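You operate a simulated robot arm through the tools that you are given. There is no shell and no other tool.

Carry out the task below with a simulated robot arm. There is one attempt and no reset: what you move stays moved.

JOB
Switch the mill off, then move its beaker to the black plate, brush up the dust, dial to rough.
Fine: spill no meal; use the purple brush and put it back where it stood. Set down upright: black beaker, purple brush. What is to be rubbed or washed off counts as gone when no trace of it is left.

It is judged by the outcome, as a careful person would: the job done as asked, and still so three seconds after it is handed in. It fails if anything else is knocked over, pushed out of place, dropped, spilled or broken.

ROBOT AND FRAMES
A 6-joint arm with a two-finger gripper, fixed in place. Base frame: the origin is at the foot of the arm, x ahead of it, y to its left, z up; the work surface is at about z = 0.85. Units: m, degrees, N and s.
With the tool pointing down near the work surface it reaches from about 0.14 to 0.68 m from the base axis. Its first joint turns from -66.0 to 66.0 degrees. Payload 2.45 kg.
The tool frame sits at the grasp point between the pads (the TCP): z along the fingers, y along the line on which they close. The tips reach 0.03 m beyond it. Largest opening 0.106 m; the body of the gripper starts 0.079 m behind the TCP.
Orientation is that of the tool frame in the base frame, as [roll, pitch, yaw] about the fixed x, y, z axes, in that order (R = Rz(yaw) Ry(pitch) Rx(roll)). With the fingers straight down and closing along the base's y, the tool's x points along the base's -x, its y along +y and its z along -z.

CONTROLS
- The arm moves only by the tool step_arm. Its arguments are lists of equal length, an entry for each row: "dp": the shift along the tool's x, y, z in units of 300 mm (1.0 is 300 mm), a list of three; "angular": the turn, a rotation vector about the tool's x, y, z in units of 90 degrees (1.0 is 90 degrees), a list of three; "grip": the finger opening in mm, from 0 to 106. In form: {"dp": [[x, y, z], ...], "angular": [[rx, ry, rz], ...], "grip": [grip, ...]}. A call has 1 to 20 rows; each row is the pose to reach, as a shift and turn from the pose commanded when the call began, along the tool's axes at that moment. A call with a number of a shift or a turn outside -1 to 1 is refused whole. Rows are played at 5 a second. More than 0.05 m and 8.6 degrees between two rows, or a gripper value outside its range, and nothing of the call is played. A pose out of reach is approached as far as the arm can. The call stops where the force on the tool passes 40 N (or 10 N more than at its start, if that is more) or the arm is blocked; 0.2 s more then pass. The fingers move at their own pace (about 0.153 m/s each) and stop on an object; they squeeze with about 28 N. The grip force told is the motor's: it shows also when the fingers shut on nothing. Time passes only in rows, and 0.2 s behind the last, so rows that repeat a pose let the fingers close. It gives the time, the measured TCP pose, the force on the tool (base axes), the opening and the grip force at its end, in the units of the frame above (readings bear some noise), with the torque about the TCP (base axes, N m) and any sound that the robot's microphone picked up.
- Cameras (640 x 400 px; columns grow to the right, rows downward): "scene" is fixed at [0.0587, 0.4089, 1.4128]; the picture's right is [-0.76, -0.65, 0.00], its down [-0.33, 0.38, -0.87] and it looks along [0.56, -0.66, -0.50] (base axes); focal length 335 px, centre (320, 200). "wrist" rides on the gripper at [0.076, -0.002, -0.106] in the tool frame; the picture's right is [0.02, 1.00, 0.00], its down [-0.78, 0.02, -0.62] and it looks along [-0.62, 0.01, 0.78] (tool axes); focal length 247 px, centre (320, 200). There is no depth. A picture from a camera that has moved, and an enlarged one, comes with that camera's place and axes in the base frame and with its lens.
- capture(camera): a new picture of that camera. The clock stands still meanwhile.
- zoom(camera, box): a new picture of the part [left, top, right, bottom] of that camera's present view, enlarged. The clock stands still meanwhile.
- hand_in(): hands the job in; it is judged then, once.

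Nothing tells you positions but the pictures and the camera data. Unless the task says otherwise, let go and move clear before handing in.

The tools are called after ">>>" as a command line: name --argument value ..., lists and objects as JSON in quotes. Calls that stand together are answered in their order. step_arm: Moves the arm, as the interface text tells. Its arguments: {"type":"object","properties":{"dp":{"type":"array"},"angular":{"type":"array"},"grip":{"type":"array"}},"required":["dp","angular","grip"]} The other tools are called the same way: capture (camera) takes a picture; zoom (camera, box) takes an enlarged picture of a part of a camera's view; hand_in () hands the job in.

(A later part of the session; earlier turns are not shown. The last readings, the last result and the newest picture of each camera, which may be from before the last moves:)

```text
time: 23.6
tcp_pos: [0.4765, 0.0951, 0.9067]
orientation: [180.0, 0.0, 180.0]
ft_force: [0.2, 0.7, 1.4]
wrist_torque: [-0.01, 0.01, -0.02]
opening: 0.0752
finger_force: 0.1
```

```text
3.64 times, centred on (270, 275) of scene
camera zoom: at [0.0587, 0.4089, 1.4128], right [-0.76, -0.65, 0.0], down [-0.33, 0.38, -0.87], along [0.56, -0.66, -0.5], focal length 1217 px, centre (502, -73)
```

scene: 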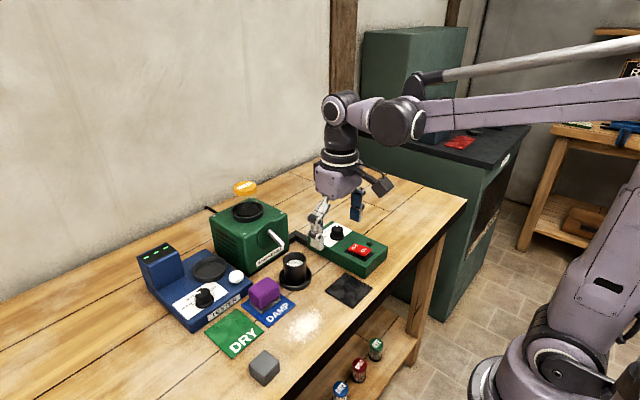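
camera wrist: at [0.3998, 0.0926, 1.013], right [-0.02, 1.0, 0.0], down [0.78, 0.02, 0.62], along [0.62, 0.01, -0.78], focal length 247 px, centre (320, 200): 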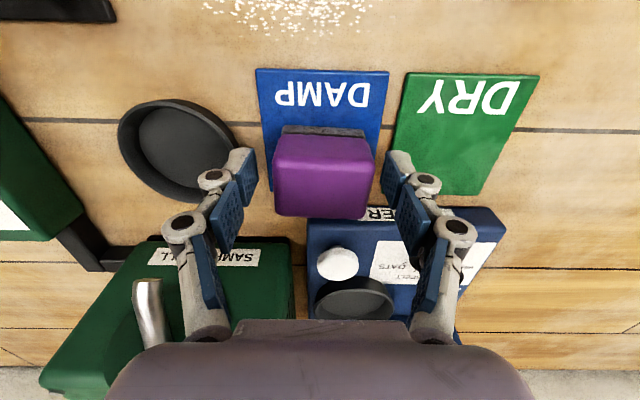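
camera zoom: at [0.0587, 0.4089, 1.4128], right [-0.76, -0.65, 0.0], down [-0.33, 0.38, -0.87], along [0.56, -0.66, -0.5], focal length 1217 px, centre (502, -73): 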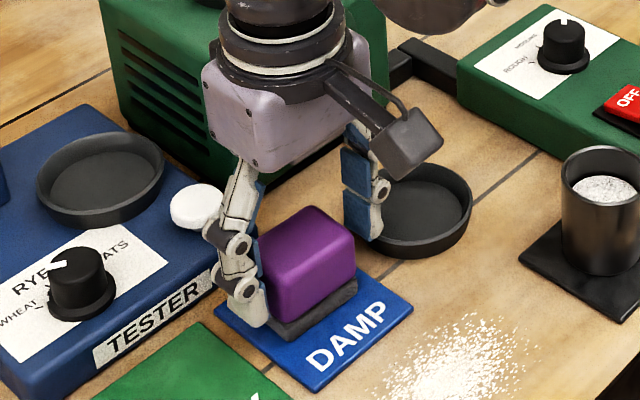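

The brush sits between the pads, tips well above the card. Closing on it now.

>>> step_arm --dp '[[0, 0, 0], [0, 0, 0], [0, 0, 0], [0, 0, 0], [0, 0, 0]]' --angular '[[0, 0, 0], [0, 0, 0], [0, 0, 0], [0, 0, 0], [0, 0, 0]]' --grip '[60, 50, 40, 40, 40]'

>>> capture --camera "wrist"

>>> zoom --camera "scene" --box '[220, 220, 320, 330]'

```text
time: 24.8
tcp_pos: [0.4751, 0.0941, 0.9086]
orientation: [179.8, 0.1, -179.9]
ft_force: [0.4, 0.4, 7.0]
wrist_torque: [0.02, -0.02, -0.02]
opening: 0.0552
finger_force: 28.6
```

```text
taken
camera wrist: at [0.3998, 0.0927, 1.0132], right [-0.02, 1.0, 0.0], down [0.78, 0.02, 0.62], along [0.62, 0.01, -0.78], focal length 247 px, centre (320, 200)
```

wrist: 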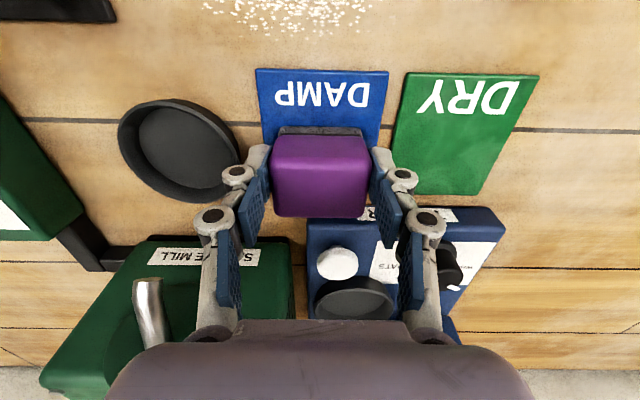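

```text
3.64 times, centred on (270, 275) of scene
camera zoom: at [0.0586, 0.4089, 1.4128], right [-0.76, -0.65, 0.0], down [-0.33, 0.38, -0.87], along [0.56, -0.66, -0.5], focal length 1217 px, centre (502, -73)
```

zoom: 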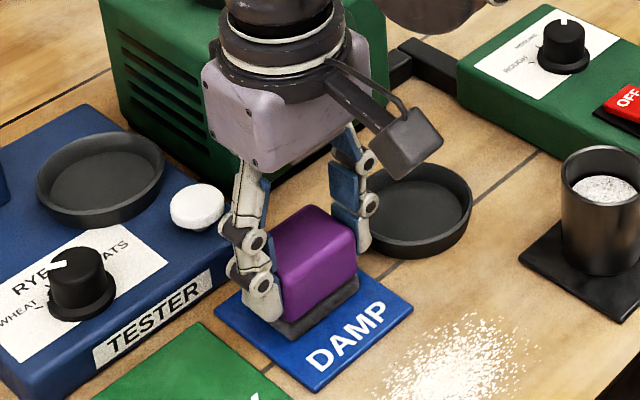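

Gripped firmly at 55 mm (the brush shifted about 3 mm toward -y when the fingers closed; I'll correct that when putting it back). I'll lift it and move over the left end of the dust.

>>> step_arm --dp '[[0, 0, -0.02], [0, 0, -0.06], [0, 0, -0.11], [0, 0, -0.15], [0.06, -0.04, -0.15], [0.13, -0.085, -0.15], [0.2, -0.13, -0.15], [0.24, -0.16, -0.15], [0.2517, -0.175, -0.15], [0.2517, -0.175, -0.15]]' --angular '[[0, 0, 0], [0, 0, 0], [0, 0, 0], [0, 0, 0], [0, 0, 0], [0, 0, 0], [0, 0, 0], [0, 0, 0], [0, 0, 0], [0, 0, 0]]' --grip '[40, 40, 40, 40, 40, 40, 40, 40, 40, 40]'

>>> capture --camera "wrist"

>>> zoom --camera "scene" --box '[220, 220, 380, 350]'

```text
time: 27.0
tcp_pos: [0.4024, 0.0385, 0.9525]
orientation: [179.9, 0.0, 179.9]
ft_force: [0.0, -0.3, -1.3]
wrist_torque: [0.01, -0.01, -0.03]
opening: 0.0552
finger_force: 28.1
```

```text
taken
camera wrist: at [0.3264, 0.0385, 1.0573], right [-0.02, 1.0, 0.0], down [0.78, 0.02, 0.62], along [0.62, 0.01, -0.78], focal length 247 px, centre (320, 200)
```

wrist: 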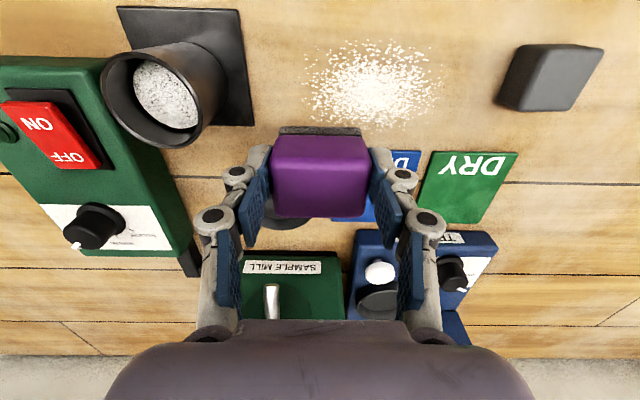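

```text
3.08 times, centred on (300, 285) of scene
camera zoom: at [0.0587, 0.4089, 1.4128], right [-0.76, -0.65, 0.0], down [-0.33, 0.38, -0.87], along [0.56, -0.66, -0.5], focal length 1030 px, centre (382, -62)
```

zoom: 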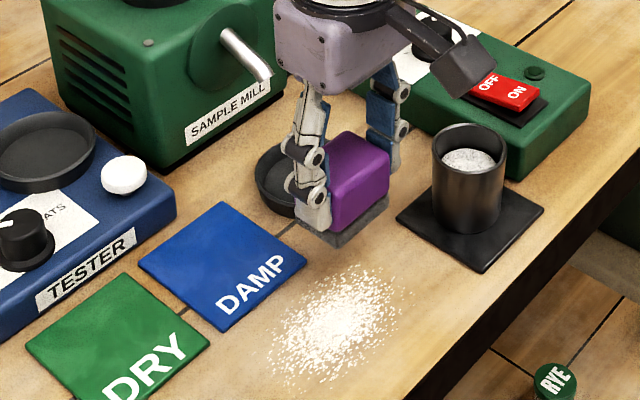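

The brush hangs level above the left end of the dust. I'll lower until it touches.

>>> step_arm --dp '[[0, 0, 0.07], [0, 0, 0.12], [0, 0, 0.14], [0, 0, 0.148], [0, 0, 0.153], [0, 0, 0.153]]' --angular '[[0, 0, 0], [0, 0, 0], [0, 0, 0], [0, 0, 0], [0, 0, 0], [0, 0, 0]]' --grip '[40, 40, 40, 40, 40, 40]'

>>> zoom --camera "scene" --box '[250, 240, 350, 340]'

```text
time: 28.4
tcp_pos: [0.4028, 0.0396, 0.906]
orientation: [179.9, 0.0, 179.9]
ft_force: [0.2, 0.0, -1.3]
wrist_torque: [-0.01, 0.0, 0.04]
opening: 0.0554
finger_force: 27.9
```

```text
4.00 times, centred on (300, 290) of scene
camera zoom: at [0.0587, 0.4089, 1.4128], right [-0.76, -0.65, 0.0], down [-0.33, 0.38, -0.87], along [0.56, -0.66, -0.5], focal length 1338 px, centre (400, -160)
```

zoom: 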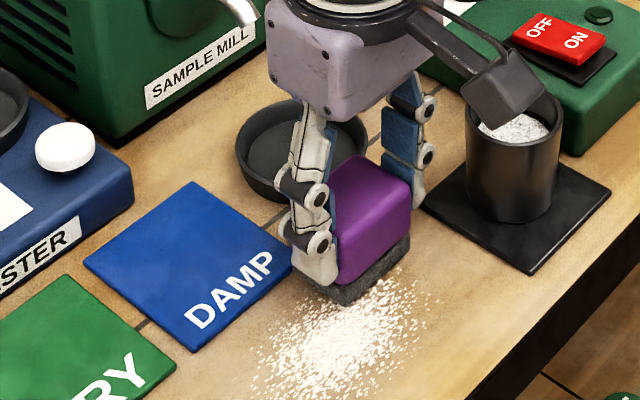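

>>> step_arm --dp '[[0, 0, 0.0033], [0, 0, 0.0067], [0, 0, 0.0067]]' --angular '[[0, 0, 0], [0, 0, 0], [0, 0, 0]]' --grip '[40, 40, 40]'

```text
time: 29.2
tcp_pos: [0.4016, 0.0403, 0.9048]
orientation: [179.9, -0.1, -179.9]
ft_force: [-0.3, -0.8, -1.3]
wrist_torque: [-0.01, 0.01, -0.01]
opening: 0.0551
finger_force: 28.3
```

>>> step_arm --dp '[[0, 0, 0.0033], [0, 0, 0.0067], [0, 0, 0.0067]]' --angular '[[0, 0, 0], [0, 0, 0], [0, 0, 0]]' --grip '[40, 40, 40]'

```text
time: 30.0
tcp_pos: [0.4025, 0.0407, 0.9033]
orientation: [180.0, 0.1, -180.0]
ft_force: [-0.5, -0.6, 12.2]
wrist_torque: [0.0, -0.09, -0.02]
opening: 0.0553
finger_force: 28.2
```

Contact at about 12 N. Now the first stroke along +y.

>>> step_arm --dp '[[0, 0.04, 0], [0, 0.09, 0], [0, 0.14, 0], [0, 0.19, 0], [0, 0.23, 0], [0, 0.26, 0], [0, 0.26, 0]]' --angular '[[0, 0, 0], [0, 0, 0], [0, 0, 0], [0, 0, 0], [0, 0, 0], [0, 0, 0], [0, 0, 0]]' --grip '[40, 40, 40, 40, 40, 40, 40]'

>>> zoom --camera "scene" --box '[230, 240, 370, 360]'

>>> capture --camera "wrist"

```text
time: 31.6
tcp_pos: [0.4011, 0.1169, 0.9021]
orientation: [180.0, 0.1, -180.0]
ft_force: [-0.8, -8.1, 16.4]
wrist_torque: [-0.31, 0.06, -0.04]
opening: 0.0554
finger_force: 27.7
```

```text
3.33 times, centred on (300, 300) of scene
camera zoom: at [0.0584, 0.4087, 1.4129], right [-0.76, -0.65, 0.0], down [-0.33, 0.38, -0.87], along [0.56, -0.66, -0.5], focal length 1115 px, centre (387, -133)
```

zoom: 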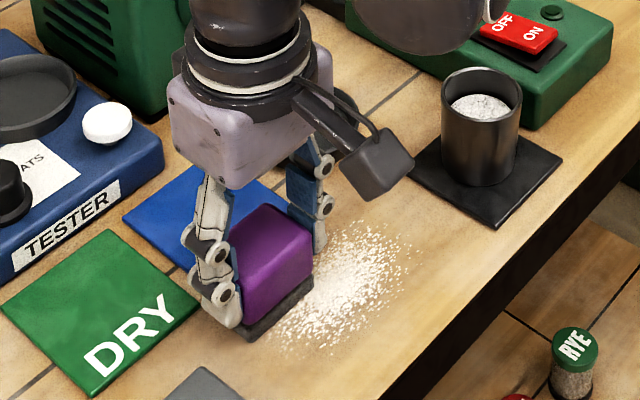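

```text
taken
camera wrist: at [0.3252, 0.1157, 1.0071], right [-0.02, 1.0, 0.0], down [0.78, 0.02, 0.62], along [0.62, 0.01, -0.78], focal length 247 px, centre (320, 200)
```

wrist: 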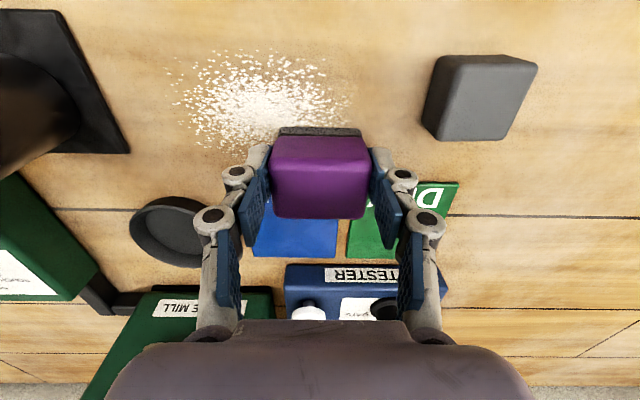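

>>> zoom --camera "wrist" --box '[150, 30, 380, 170]'

>>> zoom --camera "wrist" --box '[400, 30, 560, 160]'

>>> zoom --camera "scene" --box '[230, 330, 310, 400]'

```text
2.78 times, centred on (265, 100) of wrist
camera zoom: at [0.3252, 0.1157, 1.0071], right [-0.02, 1.0, 0.0], down [0.78, 0.02, 0.62], along [0.62, 0.01, -0.78], focal length 687 px, centre (473, 478)
```

zoom: 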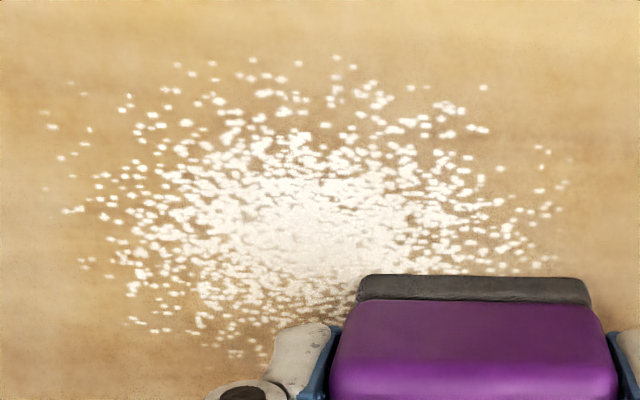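

```text
3.08 times, centred on (480, 95) of wrist
camera zoom: at [0.3252, 0.1157, 1.0071], right [-0.02, 1.0, 0.0], down [0.78, 0.02, 0.62], along [0.62, 0.01, -0.78], focal length 760 px, centre (-172, 523)
```

zoom: 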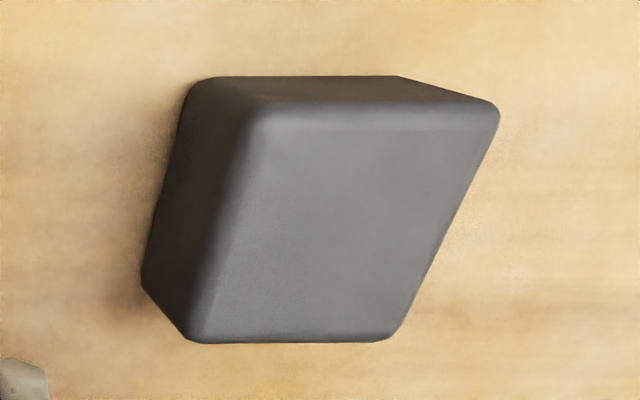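

```text
5.71 times, centred on (270, 365) of scene
camera zoom: at [0.0584, 0.4087, 1.4129], right [-0.76, -0.65, 0.0], down [-0.33, 0.38, -0.87], along [0.56, -0.66, -0.5], focal length 1912 px, centre (606, -743)
```

zoom: 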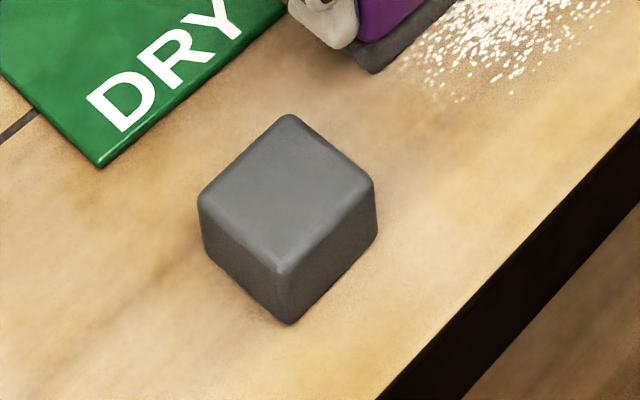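

The brush drags properly (16 N down, 8 N friction), but the specks still show, so more passes are needed. I'll sweep back and forth over the remaining lanes.

>>> step_arm --dp '[[0.035, 0, 0], [0.07, 0, 0], [0.07, -0.06, 0], [0.07, -0.12, 0], [0.07, -0.19, 0], [0.07, -0.26, 0], [0.1, -0.26, 0], [0.13, -0.26, 0], [0.13, -0.2, 0], [0.13, -0.14, 0], [0.13, -0.07, 0], [0.13, 0, 0], [0.16, 0, 0], [0.185, 0, 0], [0.185, -0.07, 0], [0.185, -0.14, 0], [0.185, -0.2, 0], [0.185, -0.26, 0], [0.185, -0.26, 0]]' --angular '[[0, 0, 0], [0, 0, 0], [0, 0, 0], [0, 0, 0], [0, 0, 0], [0, 0, 0], [0, 0, 0], [0, 0, 0], [0, 0, 0], [0, 0, 0], [0, 0, 0], [0, 0, 0], [0, 0, 0], [0, 0, 0], [0, 0, 0], [0, 0, 0], [0, 0, 0], [0, 0, 0], [0, 0, 0]]' --grip '[40, 40, 40, 40, 40, 40, 40, 40, 40, 40, 40, 40, 40, 40, 40, 40, 40, 40, 40]'

>>> zoom --camera "scene" --box '[230, 240, 370, 360]'

>>> capture --camera "wrist"

```text
time: 35.6
tcp_pos: [0.3476, 0.0408, 0.9031]
orientation: [180.0, 0.0, 180.0]
ft_force: [-0.6, -0.5, -1.8]
wrist_torque: [0.05, 0.01, -0.02]
opening: 0.0554
finger_force: 28.3
```

```text
3.33 times, centred on (300, 300) of scene
camera zoom: at [0.0587, 0.4089, 1.4128], right [-0.76, -0.65, 0.0], down [-0.33, 0.38, -0.87], along [0.56, -0.66, -0.5], focal length 1115 px, centre (387, -133)
```

zoom: 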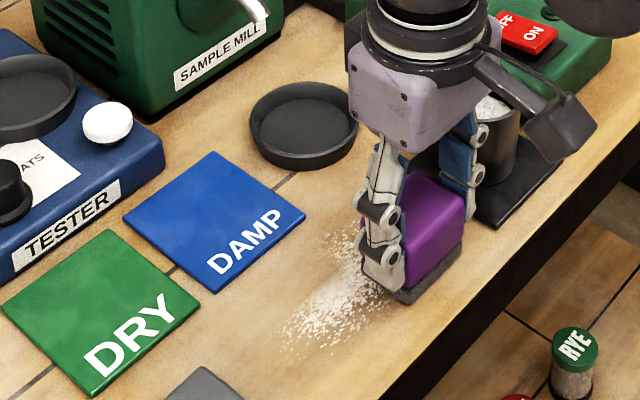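

```text
taken
camera wrist: at [0.2713, 0.0382, 1.0083], right [-0.02, 1.0, 0.0], down [0.78, 0.02, 0.62], along [0.62, 0.01, -0.78], focal length 247 px, centre (320, 200)
```

wrist: 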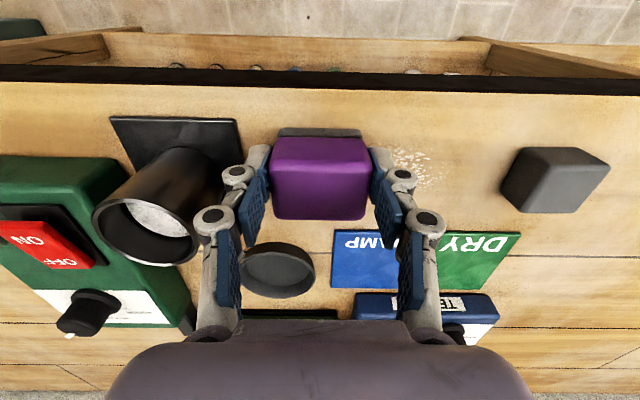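

The dust is visibly fading where rubbed, but contact was lost in the last lane. I'll lower 2 mm and feel for contact again.

>>> step_arm --dp '[[0, 0, 0.0033], [0, 0, 0.0067], [0, 0, 0.0067]]' --angular '[[0, 0, 0], [0, 0, 0], [0, 0, 0]]' --grip '[40, 40, 40]'

```text
time: 36.4
tcp_pos: [0.3462, 0.0403, 0.901]
orientation: [179.9, -0.1, 180.0]
ft_force: [-0.4, 0.6, -0.3]
wrist_torque: [0.01, 0.03, 0.01]
opening: 0.0554
finger_force: 28.3
```

>>> step_arm --dp '[[0, 0, 0.003], [0, 0, 0.005], [0, 0, 0.005]]' --angular '[[0, 0, 0], [0, 0, 0], [0, 0, 0]]' --grip '[40, 40, 40]'

```text
time: 37.2
tcp_pos: [0.3472, 0.0404, 0.9003]
orientation: [179.9, 0.1, 180.0]
ft_force: [-2.8, -2.5, 19.9]
wrist_torque: [-0.04, 0.12, 0.0]
opening: 0.0557
finger_force: 28.3
```

Contact again (20 N). Sweep +y along this lane and check.

>>> step_arm --dp '[[0, 0.06, 0], [0, 0.12, 0], [0, 0.19, 0], [0, 0.26, 0], [0, 0.26, 0]]' --angular '[[0, 0, 0], [0, 0, 0], [0, 0, 0], [0, 0, 0], [0, 0, 0]]' --grip '[40, 40, 40, 40, 40]'

>>> zoom --camera "wrist" --box '[130, 80, 400, 240]'

>>> zoom --camera "scene" --box '[230, 240, 370, 360]'

```text
time: 38.4
tcp_pos: [0.3459, 0.1176, 0.8974]
orientation: [179.9, -0.1, 179.9]
ft_force: [-0.5, -3.2, 7.3]
wrist_torque: [-0.2, 0.01, 0.01]
opening: 0.0553
finger_force: 27.5
```

```text
2.37 times, centred on (265, 160) of wrist
camera zoom: at [0.2697, 0.1162, 1.0029], right [-0.02, 1.0, 0.0], down [0.78, 0.02, 0.62], along [0.62, 0.02, -0.78], focal length 585 px, centre (450, 295)
```

zoom: 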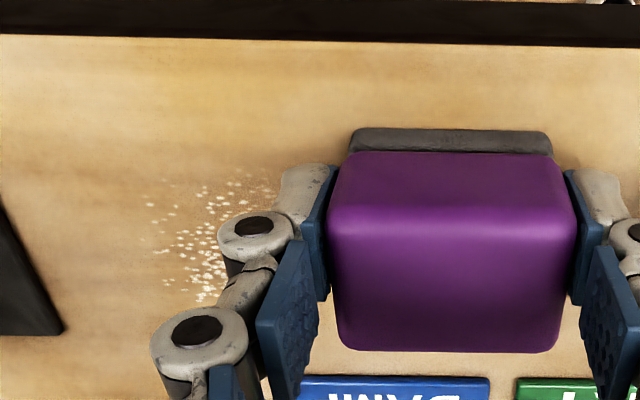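

```text
3.33 times, centred on (300, 300) of scene
camera zoom: at [0.0586, 0.4088, 1.4128], right [-0.76, -0.65, 0.0], down [-0.33, 0.38, -0.87], along [0.56, -0.66, -0.5], focal length 1115 px, centre (387, -133)
```

zoom: 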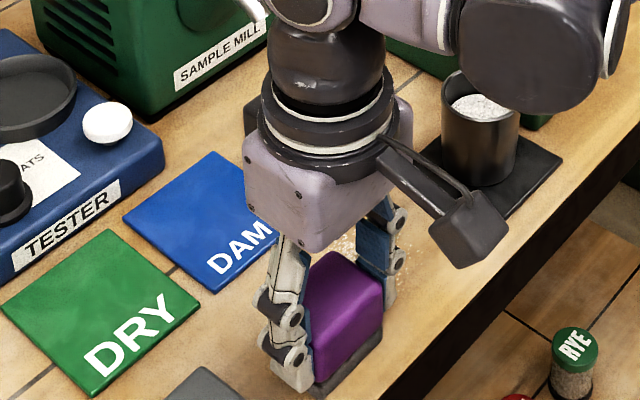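

Only some specks remain at the left. I'll sweep back along the next lane (x ≈ 0.365) keeping light pressure.

>>> step_arm --dp '[[-0.03, 0, 0], [-0.0633, 0, 0], [-0.0633, -0.06, 0], [-0.0633, -0.12, 0], [-0.0633, -0.19, 0], [-0.0633, -0.25, 0], [-0.0633, -0.28, 0], [-0.0633, -0.28, 0]]' --angular '[[0, 0, 0], [0, 0, 0], [0, 0, 0], [0, 0, 0], [0, 0, 0], [0, 0, 0], [0, 0, 0], [0, 0, 0]]' --grip '[40, 40, 40, 40, 40, 40, 40, 40]'

>>> capture --camera "wrist"

>>> zoom --camera "scene" --box '[230, 240, 370, 360]'

```text
time: 40.2
tcp_pos: [0.3651, 0.0339, 0.8994]
orientation: [179.9, 0.1, 179.9]
ft_force: [0.1, -0.2, -0.4]
wrist_torque: [0.01, 0.05, -0.02]
opening: 0.0553
finger_force: 28.2
```

```text
taken
camera wrist: at [0.2888, 0.0321, 1.0055], right [-0.02, 1.0, 0.0], down [0.78, 0.02, 0.62], along [0.62, 0.01, -0.78], focal length 247 px, centre (320, 200)
```

wrist: 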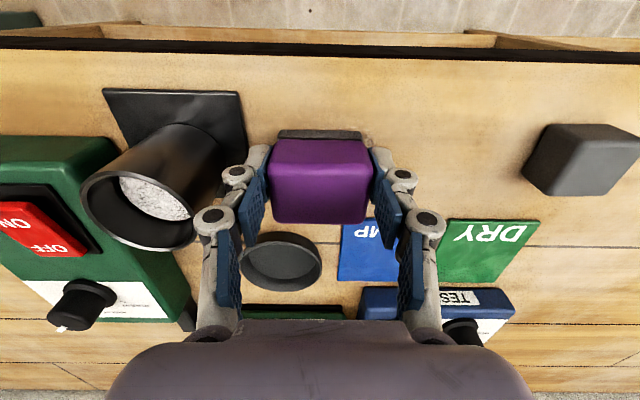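

```text
3.33 times, centred on (300, 300) of scene
camera zoom: at [0.0587, 0.4089, 1.4128], right [-0.76, -0.65, 0.0], down [-0.33, 0.38, -0.87], along [0.56, -0.66, -0.5], focal length 1115 px, centre (387, -133)
```

zoom: 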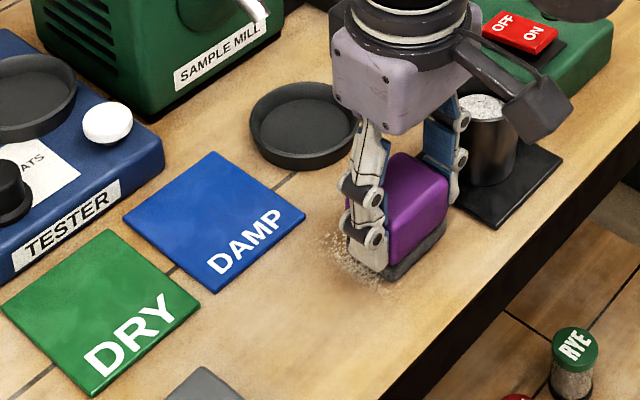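

Most of the dust is gone; a little remains near the brush's corner. I'll lower to regain light contact and sweep the x ≈ 0.385 lane.

>>> step_arm --dp '[[0, 0, 0.003], [0, 0, 0.006], [0, 0, 0.006]]' --angular '[[0, 0, 0], [0, 0, 0], [0, 0, 0]]' --grip '[40, 40, 40]'

```text
time: 41.0
tcp_pos: [0.3651, 0.0352, 0.8977]
orientation: [180.0, -0.1, 179.9]
ft_force: [-1.3, -3.4, 20.1]
wrist_torque: [-0.07, 0.06, 0.0]
opening: 0.0552
finger_force: 28.6
```

>>> step_arm --dp '[[-0.02, 0, -0.001], [-0.05, 0, -0.001], [-0.0667, 0, -0.001], [-0.0667, 0.06, -0.001], [-0.0667, 0.12, -0.001], [-0.0667, 0.18, -0.001], [-0.0667, 0.24, -0.001], [-0.0667, 0.27, -0.001], [-0.0667, 0.27, -0.001]]' --angular '[[0, 0, 0], [0, 0, 0], [0, 0, 0], [0, 0, 0], [0, 0, 0], [0, 0, 0], [0, 0, 0], [0, 0, 0], [0, 0, 0]]' --grip '[40, 40, 40, 40, 40, 40, 40, 40, 40]'

>>> capture --camera "wrist"

>>> zoom --camera "scene" --box '[230, 240, 370, 360]'

```text
time: 43.0
tcp_pos: [0.3853, 0.1165, 0.8972]
orientation: [179.8, 0.1, -180.0]
ft_force: [-1.1, -0.8, 2.7]
wrist_torque: [-0.13, 0.1, 0.0]
opening: 0.0552
finger_force: 28.3
```

```text
taken
camera wrist: at [0.3094, 0.1154, 1.0025], right [-0.02, 1.0, 0.0], down [0.78, 0.02, 0.62], along [0.62, 0.01, -0.78], focal length 247 px, centre (320, 200)
```

wrist: 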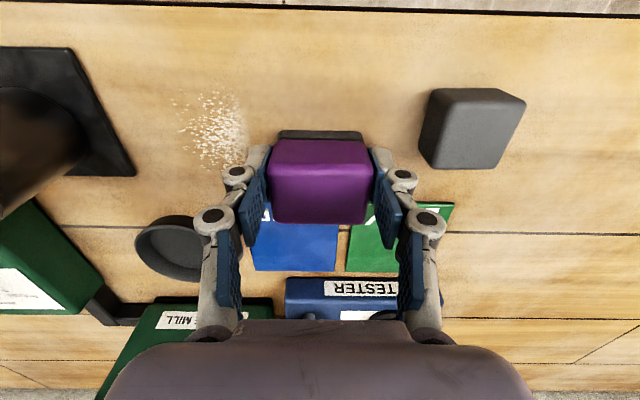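

```text
3.33 times, centred on (300, 300) of scene
camera zoom: at [0.0586, 0.4089, 1.4128], right [-0.76, -0.65, 0.0], down [-0.33, 0.38, -0.87], along [0.56, -0.66, -0.5], focal length 1115 px, centre (387, -133)
```

zoom: 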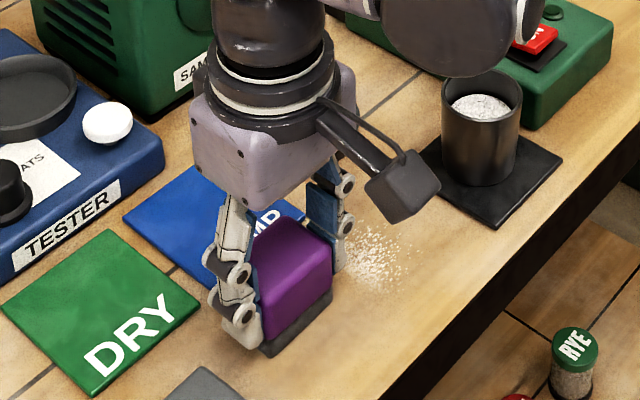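

A patch remains around x 0.35–0.40, y 0.03–0.075, where contact was light. I'll go to y ≈ 0.052, press lightly and scrub along x there.

>>> step_arm --dp '[[0, -0.06, 0], [0, -0.12, 0], [0, -0.18, 0], [0, -0.21, 0], [0, -0.21, 0.002], [0, -0.21, 0.002]]' --angular '[[0, 0, 0], [0, 0, 0], [0, 0, 0], [0, 0, 0], [0, 0, 0], [0, 0, 0]]' --grip '[40, 40, 40, 40, 40, 40]'

```text
time: 44.4
tcp_pos: [0.3868, 0.053, 0.8976]
orientation: [180.0, 0.0, -180.0]
ft_force: [0.4, -0.2, -0.7]
wrist_torque: [0.01, 0.03, 0.01]
opening: 0.0553
finger_force: 27.5
```

>>> step_arm --dp '[[0, 0, 0.003], [0, 0, 0.005], [0, 0, 0.005]]' --angular '[[0, 0, 0], [0, 0, 0], [0, 0, 0]]' --grip '[40, 40, 40]'

```text
time: 45.2
tcp_pos: [0.3851, 0.0525, 0.896]
orientation: [-179.9, 0.2, -180.0]
ft_force: [1.0, -2.8, 19.5]
wrist_torque: [-0.1, 0.02, 0.0]
opening: 0.0555
finger_force: 28.3
```

About 20 N of contact. Scrubbing along x now.

>>> step_arm --dp '[[0.04, 0, 0], [0.09, 0, 0], [0.14, 0, 0], [0.09, 0, 0], [0.04, 0, 0], [-0.01, 0, 0], [-0.05, 0, 0], [-0.05, 0, 0]]' --angular '[[0, 0, 0], [0, 0, 0], [0, 0, 0], [0, 0, 0], [0, 0, 0], [0, 0, 0], [0, 0, 0], [0, 0, 0]]' --grip '[40, 40, 40, 40, 40, 40, 40, 40]'

>>> zoom --camera "scene" --box '[230, 240, 370, 360]'

>>> capture --camera "wrist"

```text
time: 47.0
tcp_pos: [0.3995, 0.0522, 0.894]
orientation: [180.0, -0.1, 180.0]
ft_force: [-8.8, 0.4, 17.7]
wrist_torque: [-0.02, 0.29, 0.03]
opening: 0.0555
finger_force: 27.7
```

```text
3.33 times, centred on (300, 300) of scene
camera zoom: at [0.0582, 0.4089, 1.4128], right [-0.76, -0.65, 0.0], down [-0.33, 0.38, -0.87], along [0.56, -0.66, -0.5], focal length 1115 px, centre (387, -133)
```

zoom: 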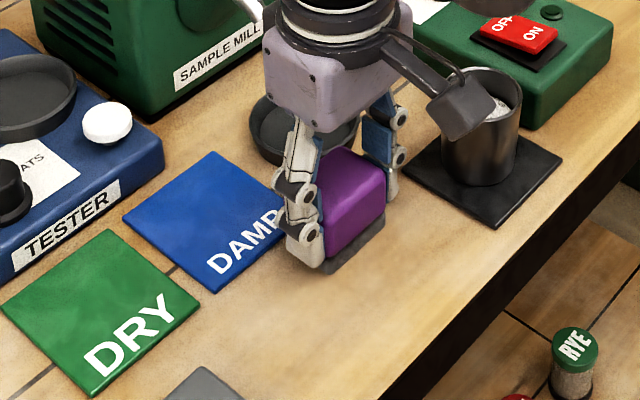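

```text
taken
camera wrist: at [0.323, 0.051, 1.0001], right [-0.02, 1.0, 0.0], down [0.78, 0.02, 0.62], along [0.62, 0.01, -0.78], focal length 247 px, centre (320, 200)
```

wrist: 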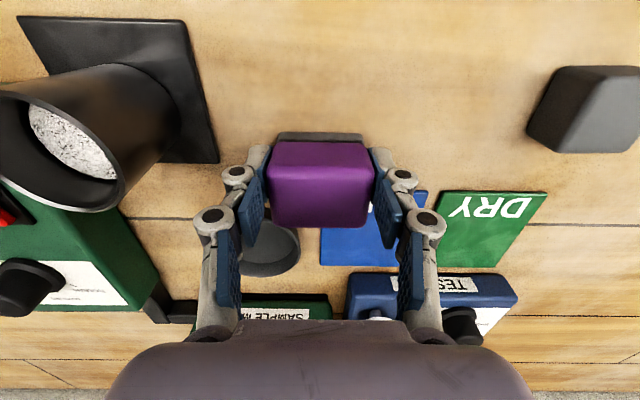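

The dust looks gone. I'll lift the brush and inspect the surface for any trace.

>>> step_arm --dp '[[0, 0, -0.03], [0, 0, -0.09], [0, 0, -0.17], [0, 0, -0.25], [0.08, 0, -0.33], [0.16, 0, -0.35], [0.16, 0, -0.35]]' --angular '[[0, 0, 0], [0, 0, 0], [0, 0, 0], [0, 0, 0], [0, 0, 0], [0, 0, 0], [0, 0, 0]]' --grip '[40, 40, 40, 40, 40, 40, 40]'

>>> capture --camera "wrist"

>>> zoom --camera "scene" --box '[250, 260, 370, 360]'

```text
time: 48.6
tcp_pos: [0.3517, 0.0527, 1.0011]
orientation: [179.9, 0.1, -180.0]
ft_force: [-0.1, 0.3, -1.7]
wrist_torque: [-0.03, 0.03, 0.0]
opening: 0.0553
finger_force: 27.8
```

```text
taken
camera wrist: at [0.2752, 0.0509, 1.1059], right [-0.02, 1.0, 0.0], down [0.78, 0.02, 0.62], along [0.62, 0.01, -0.78], focal length 247 px, centre (320, 200)
```

wrist: 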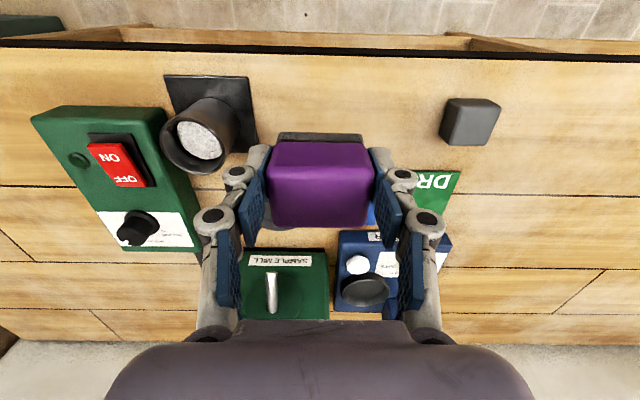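

```text
4.00 times, centred on (310, 310) of scene
camera zoom: at [0.0587, 0.4089, 1.4128], right [-0.76, -0.65, 0.0], down [-0.33, 0.38, -0.87], along [0.56, -0.66, -0.5], focal length 1338 px, centre (360, -240)
```

zoom: 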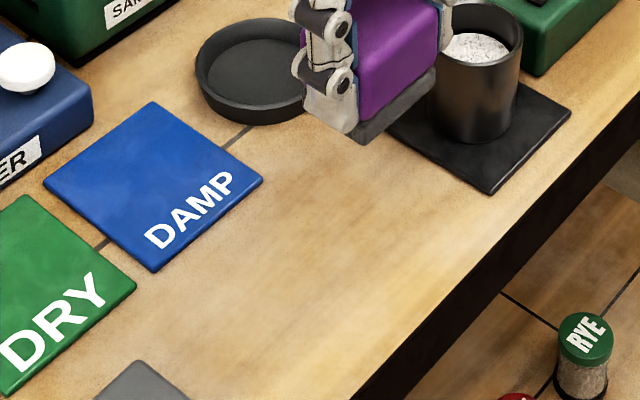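

>>> zoom --camera "scene" --box '[290, 290, 350, 335]'

>>> zoom --camera "scene" --box '[260, 295, 330, 350]'

```text
8.89 times, centred on (320, 312) of scene
camera zoom: at [0.0587, 0.4089, 1.4128], right [-0.76, -0.65, 0.0], down [-0.33, 0.38, -0.87], along [0.56, -0.66, -0.5], focal length 2974 px, centre (320, -800)
```

zoom: 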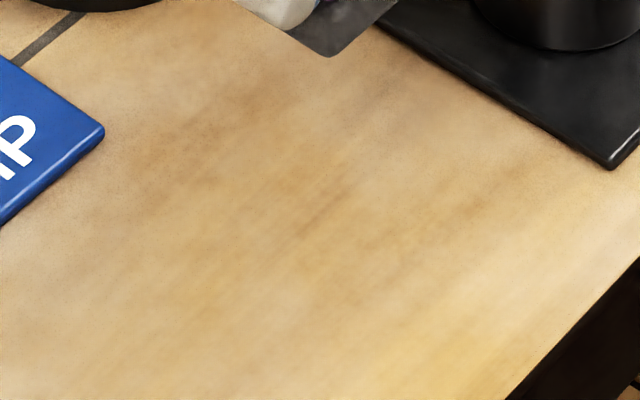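

```text
7.27 times, centred on (295, 322) of scene
camera zoom: at [0.0587, 0.4089, 1.4128], right [-0.76, -0.65, 0.0], down [-0.33, 0.38, -0.87], along [0.56, -0.66, -0.5], focal length 2434 px, centre (502, -691)
```

zoom: 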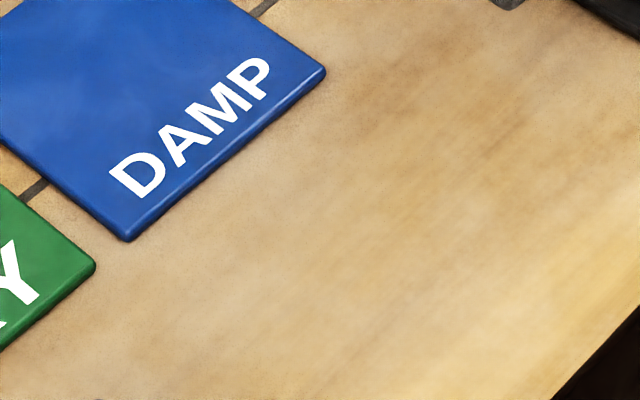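

No trace of dust is visible. Now I'll check how the brush sits in the grip before putting it back.

>>> zoom --camera "wrist" --box '[240, 110, 400, 250]'

>>> zoom --camera "scene" --box '[300, 200, 380, 300]'

```text
2.86 times, centred on (320, 180) of wrist
camera zoom: at [0.2752, 0.0509, 1.1059], right [-0.02, 1.0, 0.0], down [0.78, 0.02, 0.62], along [0.62, 0.01, -0.78], focal length 706 px, centre (320, 257)
```

zoom: 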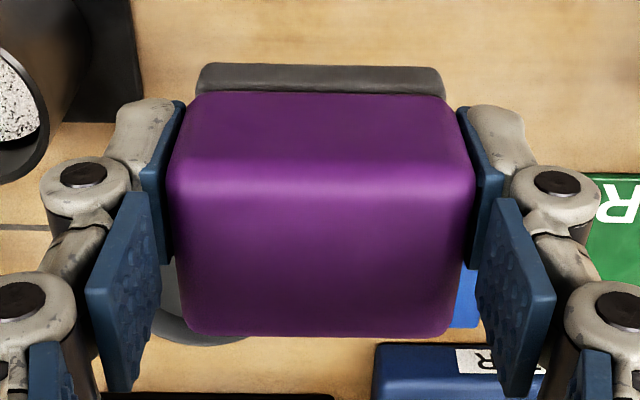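

```text
4.00 times, centred on (340, 250) of scene
camera zoom: at [0.0587, 0.4089, 1.4128], right [-0.76, -0.65, 0.0], down [-0.33, 0.38, -0.87], along [0.56, -0.66, -0.5], focal length 1338 px, centre (240, 0)
```

zoom: 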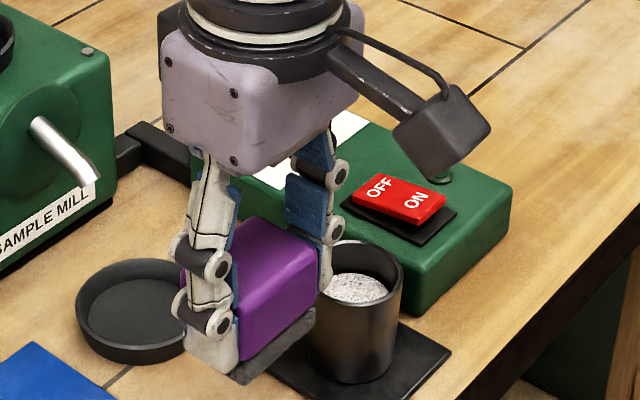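

>>> zoom --camera "scene" --box '[335, 245, 385, 300]'

>>> zoom --camera "scene" --box '[340, 240, 390, 280]'

```text
7.27 times, centred on (360, 272) of scene
camera zoom: at [0.0587, 0.4089, 1.4128], right [-0.76, -0.65, 0.0], down [-0.33, 0.38, -0.87], along [0.56, -0.66, -0.5], focal length 2434 px, centre (29, -327)
```

zoom: 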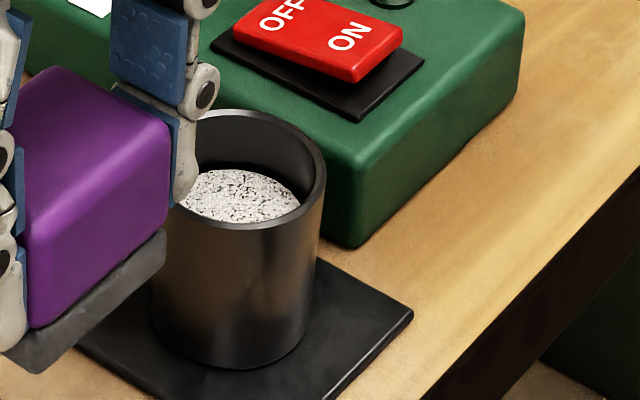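

```text
10.00 times, centred on (365, 260) of scene
camera zoom: at [0.0587, 0.4089, 1.4128], right [-0.76, -0.65, 0.0], down [-0.33, 0.38, -0.87], along [0.56, -0.66, -0.5], focal length 3346 px, centre (-130, -400)
```

zoom: 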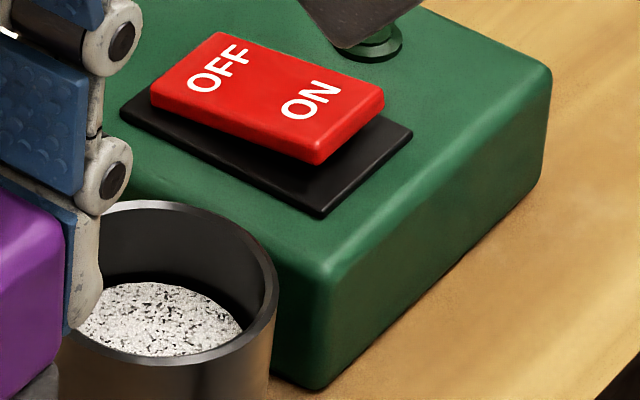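

The brush sits level in the grip, just about 10 mm higher than before. I'll carry it back over the DAMP card to its original spot.

>>> step_arm --dp '[[-0.08, 0.03, 0.01], [-0.18, 0.065, 0.03], [-0.28, 0.1, 0.06], [-0.36, 0.125, 0.1], [-0.4167, 0.1417, 0.13], [-0.4167, 0.1417, 0.15], [-0.4167, 0.1417, 0.15], [-0.4167, 0.1417, 0.15]]' --angular '[[0, 0, 0], [0, 0, 0], [0, 0, 0], [0, 0, 0], [0, 0, 0], [0, 0, 0], [0, 0, 0], [0, 0, 0]]' --grip '[40, 40, 40, 40, 40, 40, 40, 40]'

>>> capture --camera "wrist"

>>> zoom --camera "scene" --box '[220, 220, 320, 330]'

```text
time: 50.4
tcp_pos: [0.4779, 0.0941, 0.9565]
orientation: [179.9, 0.0, 180.0]
ft_force: [0.3, 0.3, -1.4]
wrist_torque: [0.0, 0.03, 0.0]
opening: 0.0553
finger_force: 28.2
```

```text
taken
camera wrist: at [0.4017, 0.0918, 1.0613], right [-0.02, 1.0, 0.0], down [0.78, 0.02, 0.62], along [0.62, 0.01, -0.78], focal length 247 px, centre (320, 200)
```

wrist: 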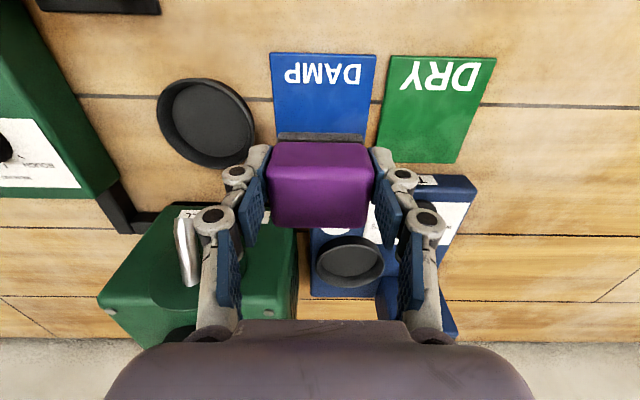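

```text
3.64 times, centred on (270, 275) of scene
camera zoom: at [0.0587, 0.4089, 1.4128], right [-0.76, -0.65, 0.0], down [-0.33, 0.38, -0.87], along [0.56, -0.66, -0.5], focal length 1217 px, centre (502, -73)
```

zoom: 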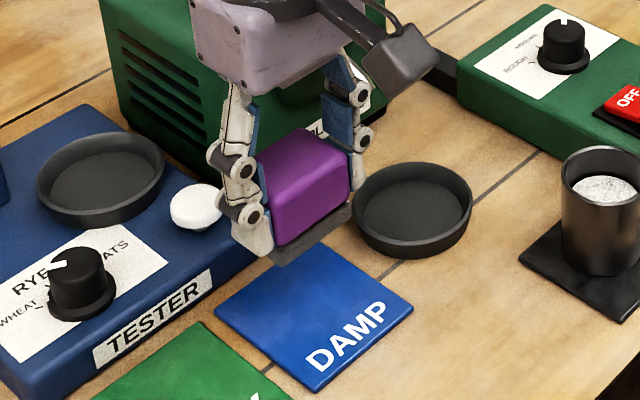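

>>> step_arm --dp '[[0.006, 0.007, 0.06], [0.006, 0.007, 0.11], [0.006, 0.007, 0.145], [0.006, 0.007, 0.165], [0.006, 0.007, 0.175], [0.006, 0.007, 0.175]]' --angular '[[0, 0, 0], [0, 0, 0], [0, 0, 0], [0, 0, 0], [0, 0, 0], [0, 0, 0]]' --grip '[40, 40, 40, 40, 40, 40]'

>>> capture --camera "wrist"

>>> zoom --camera "scene" --box '[230, 260, 310, 330]'

```text
time: 51.8
tcp_pos: [0.4757, 0.0977, 0.9039]
orientation: [179.9, 0.0, 179.9]
ft_force: [0.3, 0.9, -2.1]
wrist_torque: [0.02, 0.01, 0.02]
opening: 0.0551
finger_force: 27.7
```

```text
taken
camera wrist: at [0.3995, 0.0966, 1.0085], right [-0.02, 1.0, 0.0], down [0.78, 0.02, 0.62], along [0.62, 0.01, -0.78], focal length 247 px, centre (320, 200)
```

wrist: 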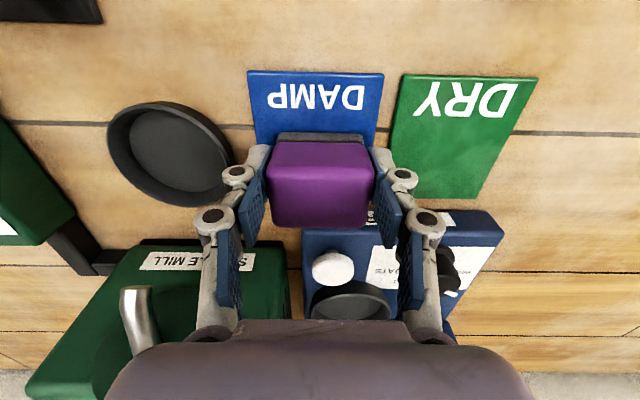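

```text
5.71 times, centred on (270, 295) of scene
camera zoom: at [0.0587, 0.4089, 1.4128], right [-0.76, -0.65, 0.0], down [-0.33, 0.38, -0.87], along [0.56, -0.66, -0.5], focal length 1912 px, centre (606, -343)
```

zoom: 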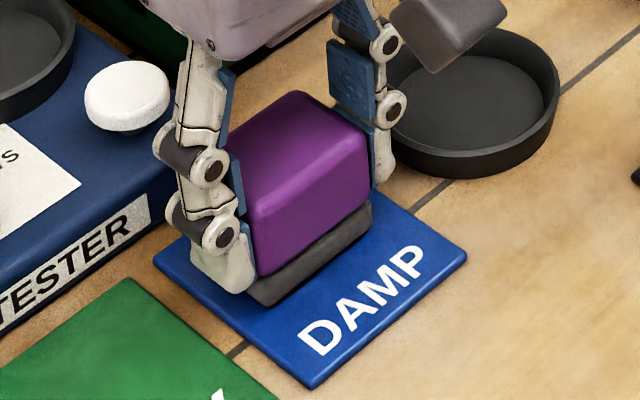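

Still a few mm above the card and about 2.5 mm too far in +y compared with the first picture. I'll correct and lower until it touches.

>>> step_arm --dp '[[0, -0.0083, 0], [0, -0.0083, 0.0033], [0, -0.0083, 0.0067], [0, -0.0083, 0.0067]]' --angular '[[0, 0, 0], [0, 0, 0], [0, 0, 0], [0, 0, 0]]' --grip '[40, 40, 40, 40]'

```text
time: 52.8
tcp_pos: [0.4757, 0.0943, 0.9022]
orientation: [179.9, 0.1, 180.0]
ft_force: [-0.2, -0.3, -1.1]
wrist_torque: [0.05, 0.01, 0.02]
opening: 0.055
finger_force: 28.2
```

>>> step_arm --dp '[[0, 0, 0.0033], [0, 0, 0.006], [0, 0, 0.006]]' --angular '[[0, 0, 0], [0, 0, 0], [0, 0, 0]]' --grip '[40, 40, 40]'

```text
time: 53.6
tcp_pos: [0.4759, 0.0932, 0.8997]
orientation: [179.8, 0.0, -180.0]
ft_force: [0.0, 0.4, -1.1]
wrist_torque: [0.01, 0.04, 0.0]
opening: 0.0553
finger_force: 27.9
```

>>> step_arm --dp '[[0, 0, 0.003], [0, 0, 0.005], [0, 0, 0.005]]' --angular '[[0, 0, 0], [0, 0, 0], [0, 0, 0]]' --grip '[40, 40, 40]'

>>> zoom --camera "scene" --box '[230, 260, 310, 330]'

>>> zoom --camera "wrist" --box '[230, 50, 400, 240]'

```text
time: 54.4
tcp_pos: [0.4765, 0.0956, 0.8988]
orientation: [179.9, 0.1, 179.9]
ft_force: [-1.1, -0.9, 20.1]
wrist_torque: [0.0, -0.03, 0.03]
opening: 0.0553
finger_force: 28.5
```

```text
5.71 times, centred on (270, 295) of scene
camera zoom: at [0.0583, 0.4088, 1.4128], right [-0.76, -0.65, 0.0], down [-0.33, 0.38, -0.87], along [0.56, -0.66, -0.5], focal length 1912 px, centre (606, -343)
```

zoom: 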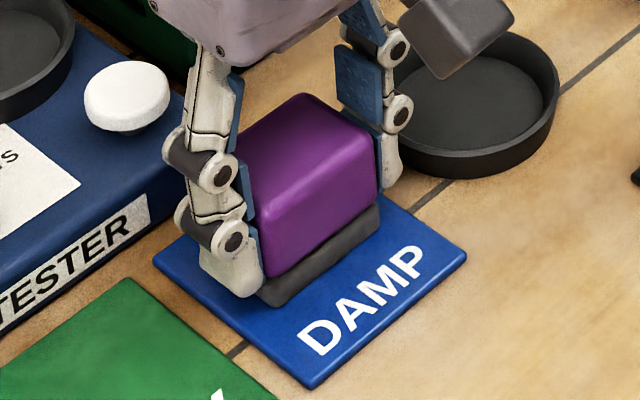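

```text
2.11 times, centred on (315, 145) of wrist
camera zoom: at [0.3995, 0.0931, 1.0036], right [-0.02, 1.0, 0.0], down [0.78, 0.02, 0.62], along [0.62, 0.01, -0.78], focal length 520 px, centre (330, 316)
```

zoom: 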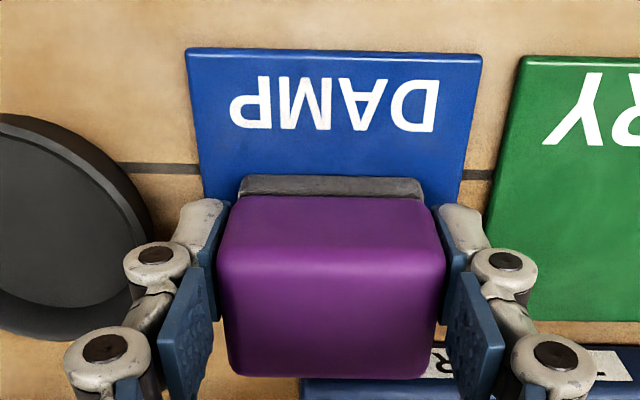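

The brush is pressed on the card at its original place (20 N). I'll ease off and release.

>>> step_arm --dp '[[0, 0, -0.003], [0, 0, -0.003], [0, 0, -0.003], [0, 0, -0.003], [0, 0, -0.003]]' --angular '[[0, 0, 0], [0, 0, 0], [0, 0, 0], [0, 0, 0], [0, 0, 0]]' --grip '[40, 40, 58, 66, 74]'

>>> zoom --camera "scene" --box '[230, 260, 310, 330]'

```text
time: 55.6
tcp_pos: [0.4758, 0.0951, 0.8988]
orientation: [-180.0, 0.0, -179.9]
ft_force: [-0.7, 0.1, -0.4]
wrist_torque: [0.0, -0.03, 0.0]
opening: 0.0742
finger_force: 0.2
```

```text
5.71 times, centred on (270, 295) of scene
camera zoom: at [0.0587, 0.4089, 1.4128], right [-0.76, -0.65, 0.0], down [-0.33, 0.38, -0.87], along [0.56, -0.66, -0.5], focal length 1912 px, centre (606, -343)
```

zoom: 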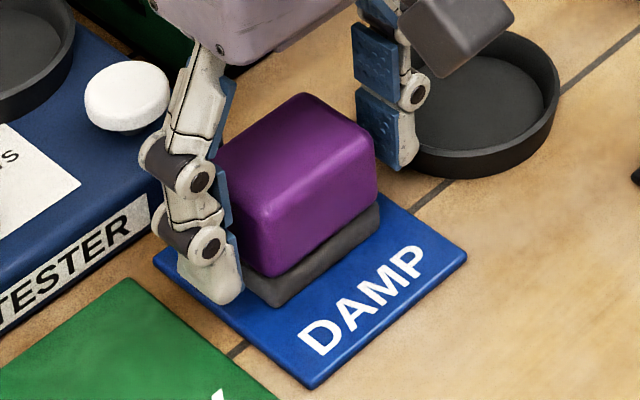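

Released upright. I'll lift straight up, then look at the brush and the wiped area.

>>> step_arm --dp '[[0, 0, -0.03], [0, 0, -0.1], [0, 0, -0.22], [0, 0, -0.36], [0.1, -0.05, -0.46], [0.22, -0.07, -0.48], [0.34, -0.07, -0.48], [0.38, -0.07, -0.48], [0.38, -0.07, -0.48]]' --angular '[[0, 0, 0], [0, 0, 0], [0, 0, 0], [0, 0, 0], [0, 0, 0], [0, 0, 0], [0, 0, 0], [0, 0, 0], [0, 0, 0]]' --grip '[74, 74, 74, 74, 106, 106, 106, 106, 106]'

>>> capture --camera "wrist"

>>> zoom --camera "wrist" --box '[200, 40, 420, 200]'

>>> zoom --camera "scene" --box '[230, 260, 310, 330]'

>>> capture --camera "scene"

```text
time: 57.6
tcp_pos: [0.3602, 0.0734, 1.043]
orientation: [179.9, 0.0, 180.0]
ft_force: [-0.1, -0.4, 0.5]
wrist_torque: [-0.01, 0.0, -0.02]
opening: 0.1058
finger_force: 0.0
```

```text
taken
camera wrist: at [0.2842, 0.0711, 1.148], right [-0.02, 1.0, 0.0], down [0.78, 0.02, 0.62], along [0.62, 0.01, -0.78], focal length 247 px, centre (320, 200)
```

wrist: 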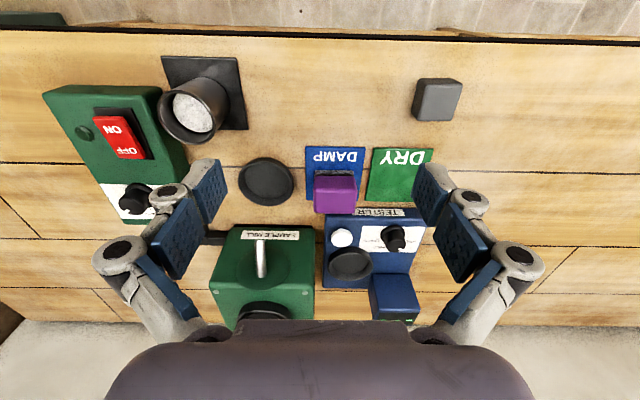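

```text
2.50 times, centred on (310, 120) of wrist
camera zoom: at [0.2842, 0.0711, 1.148], right [-0.02, 1.0, 0.0], down [0.78, 0.02, 0.62], along [0.62, 0.01, -0.78], focal length 617 px, centre (345, 400)
```

zoom: 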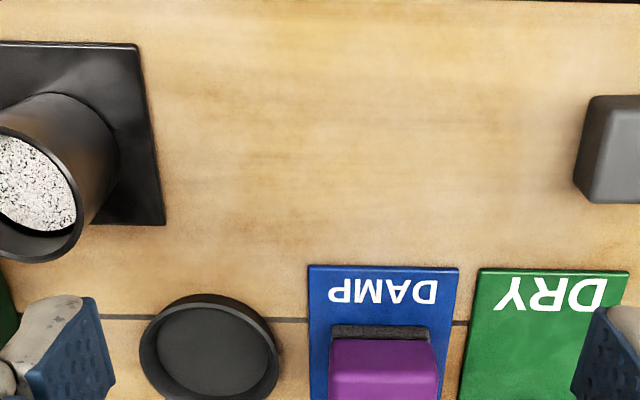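

```text
5.71 times, centred on (270, 295) of scene
camera zoom: at [0.0586, 0.4089, 1.4128], right [-0.76, -0.65, 0.0], down [-0.33, 0.38, -0.87], along [0.56, -0.66, -0.5], focal length 1912 px, centre (606, -343)
```

zoom: 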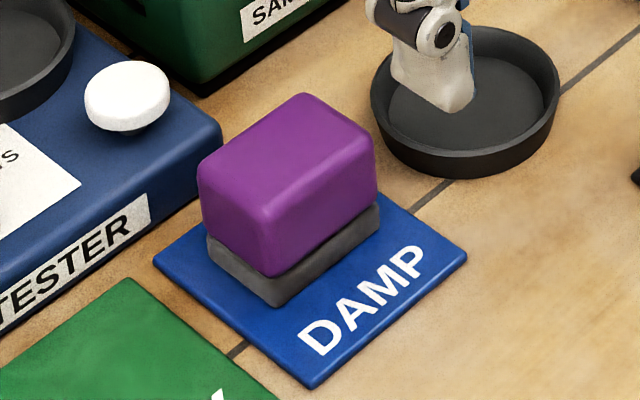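

```text
taken
```

scene: 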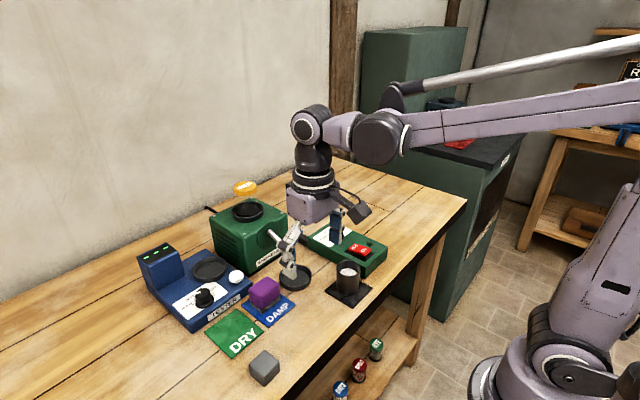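

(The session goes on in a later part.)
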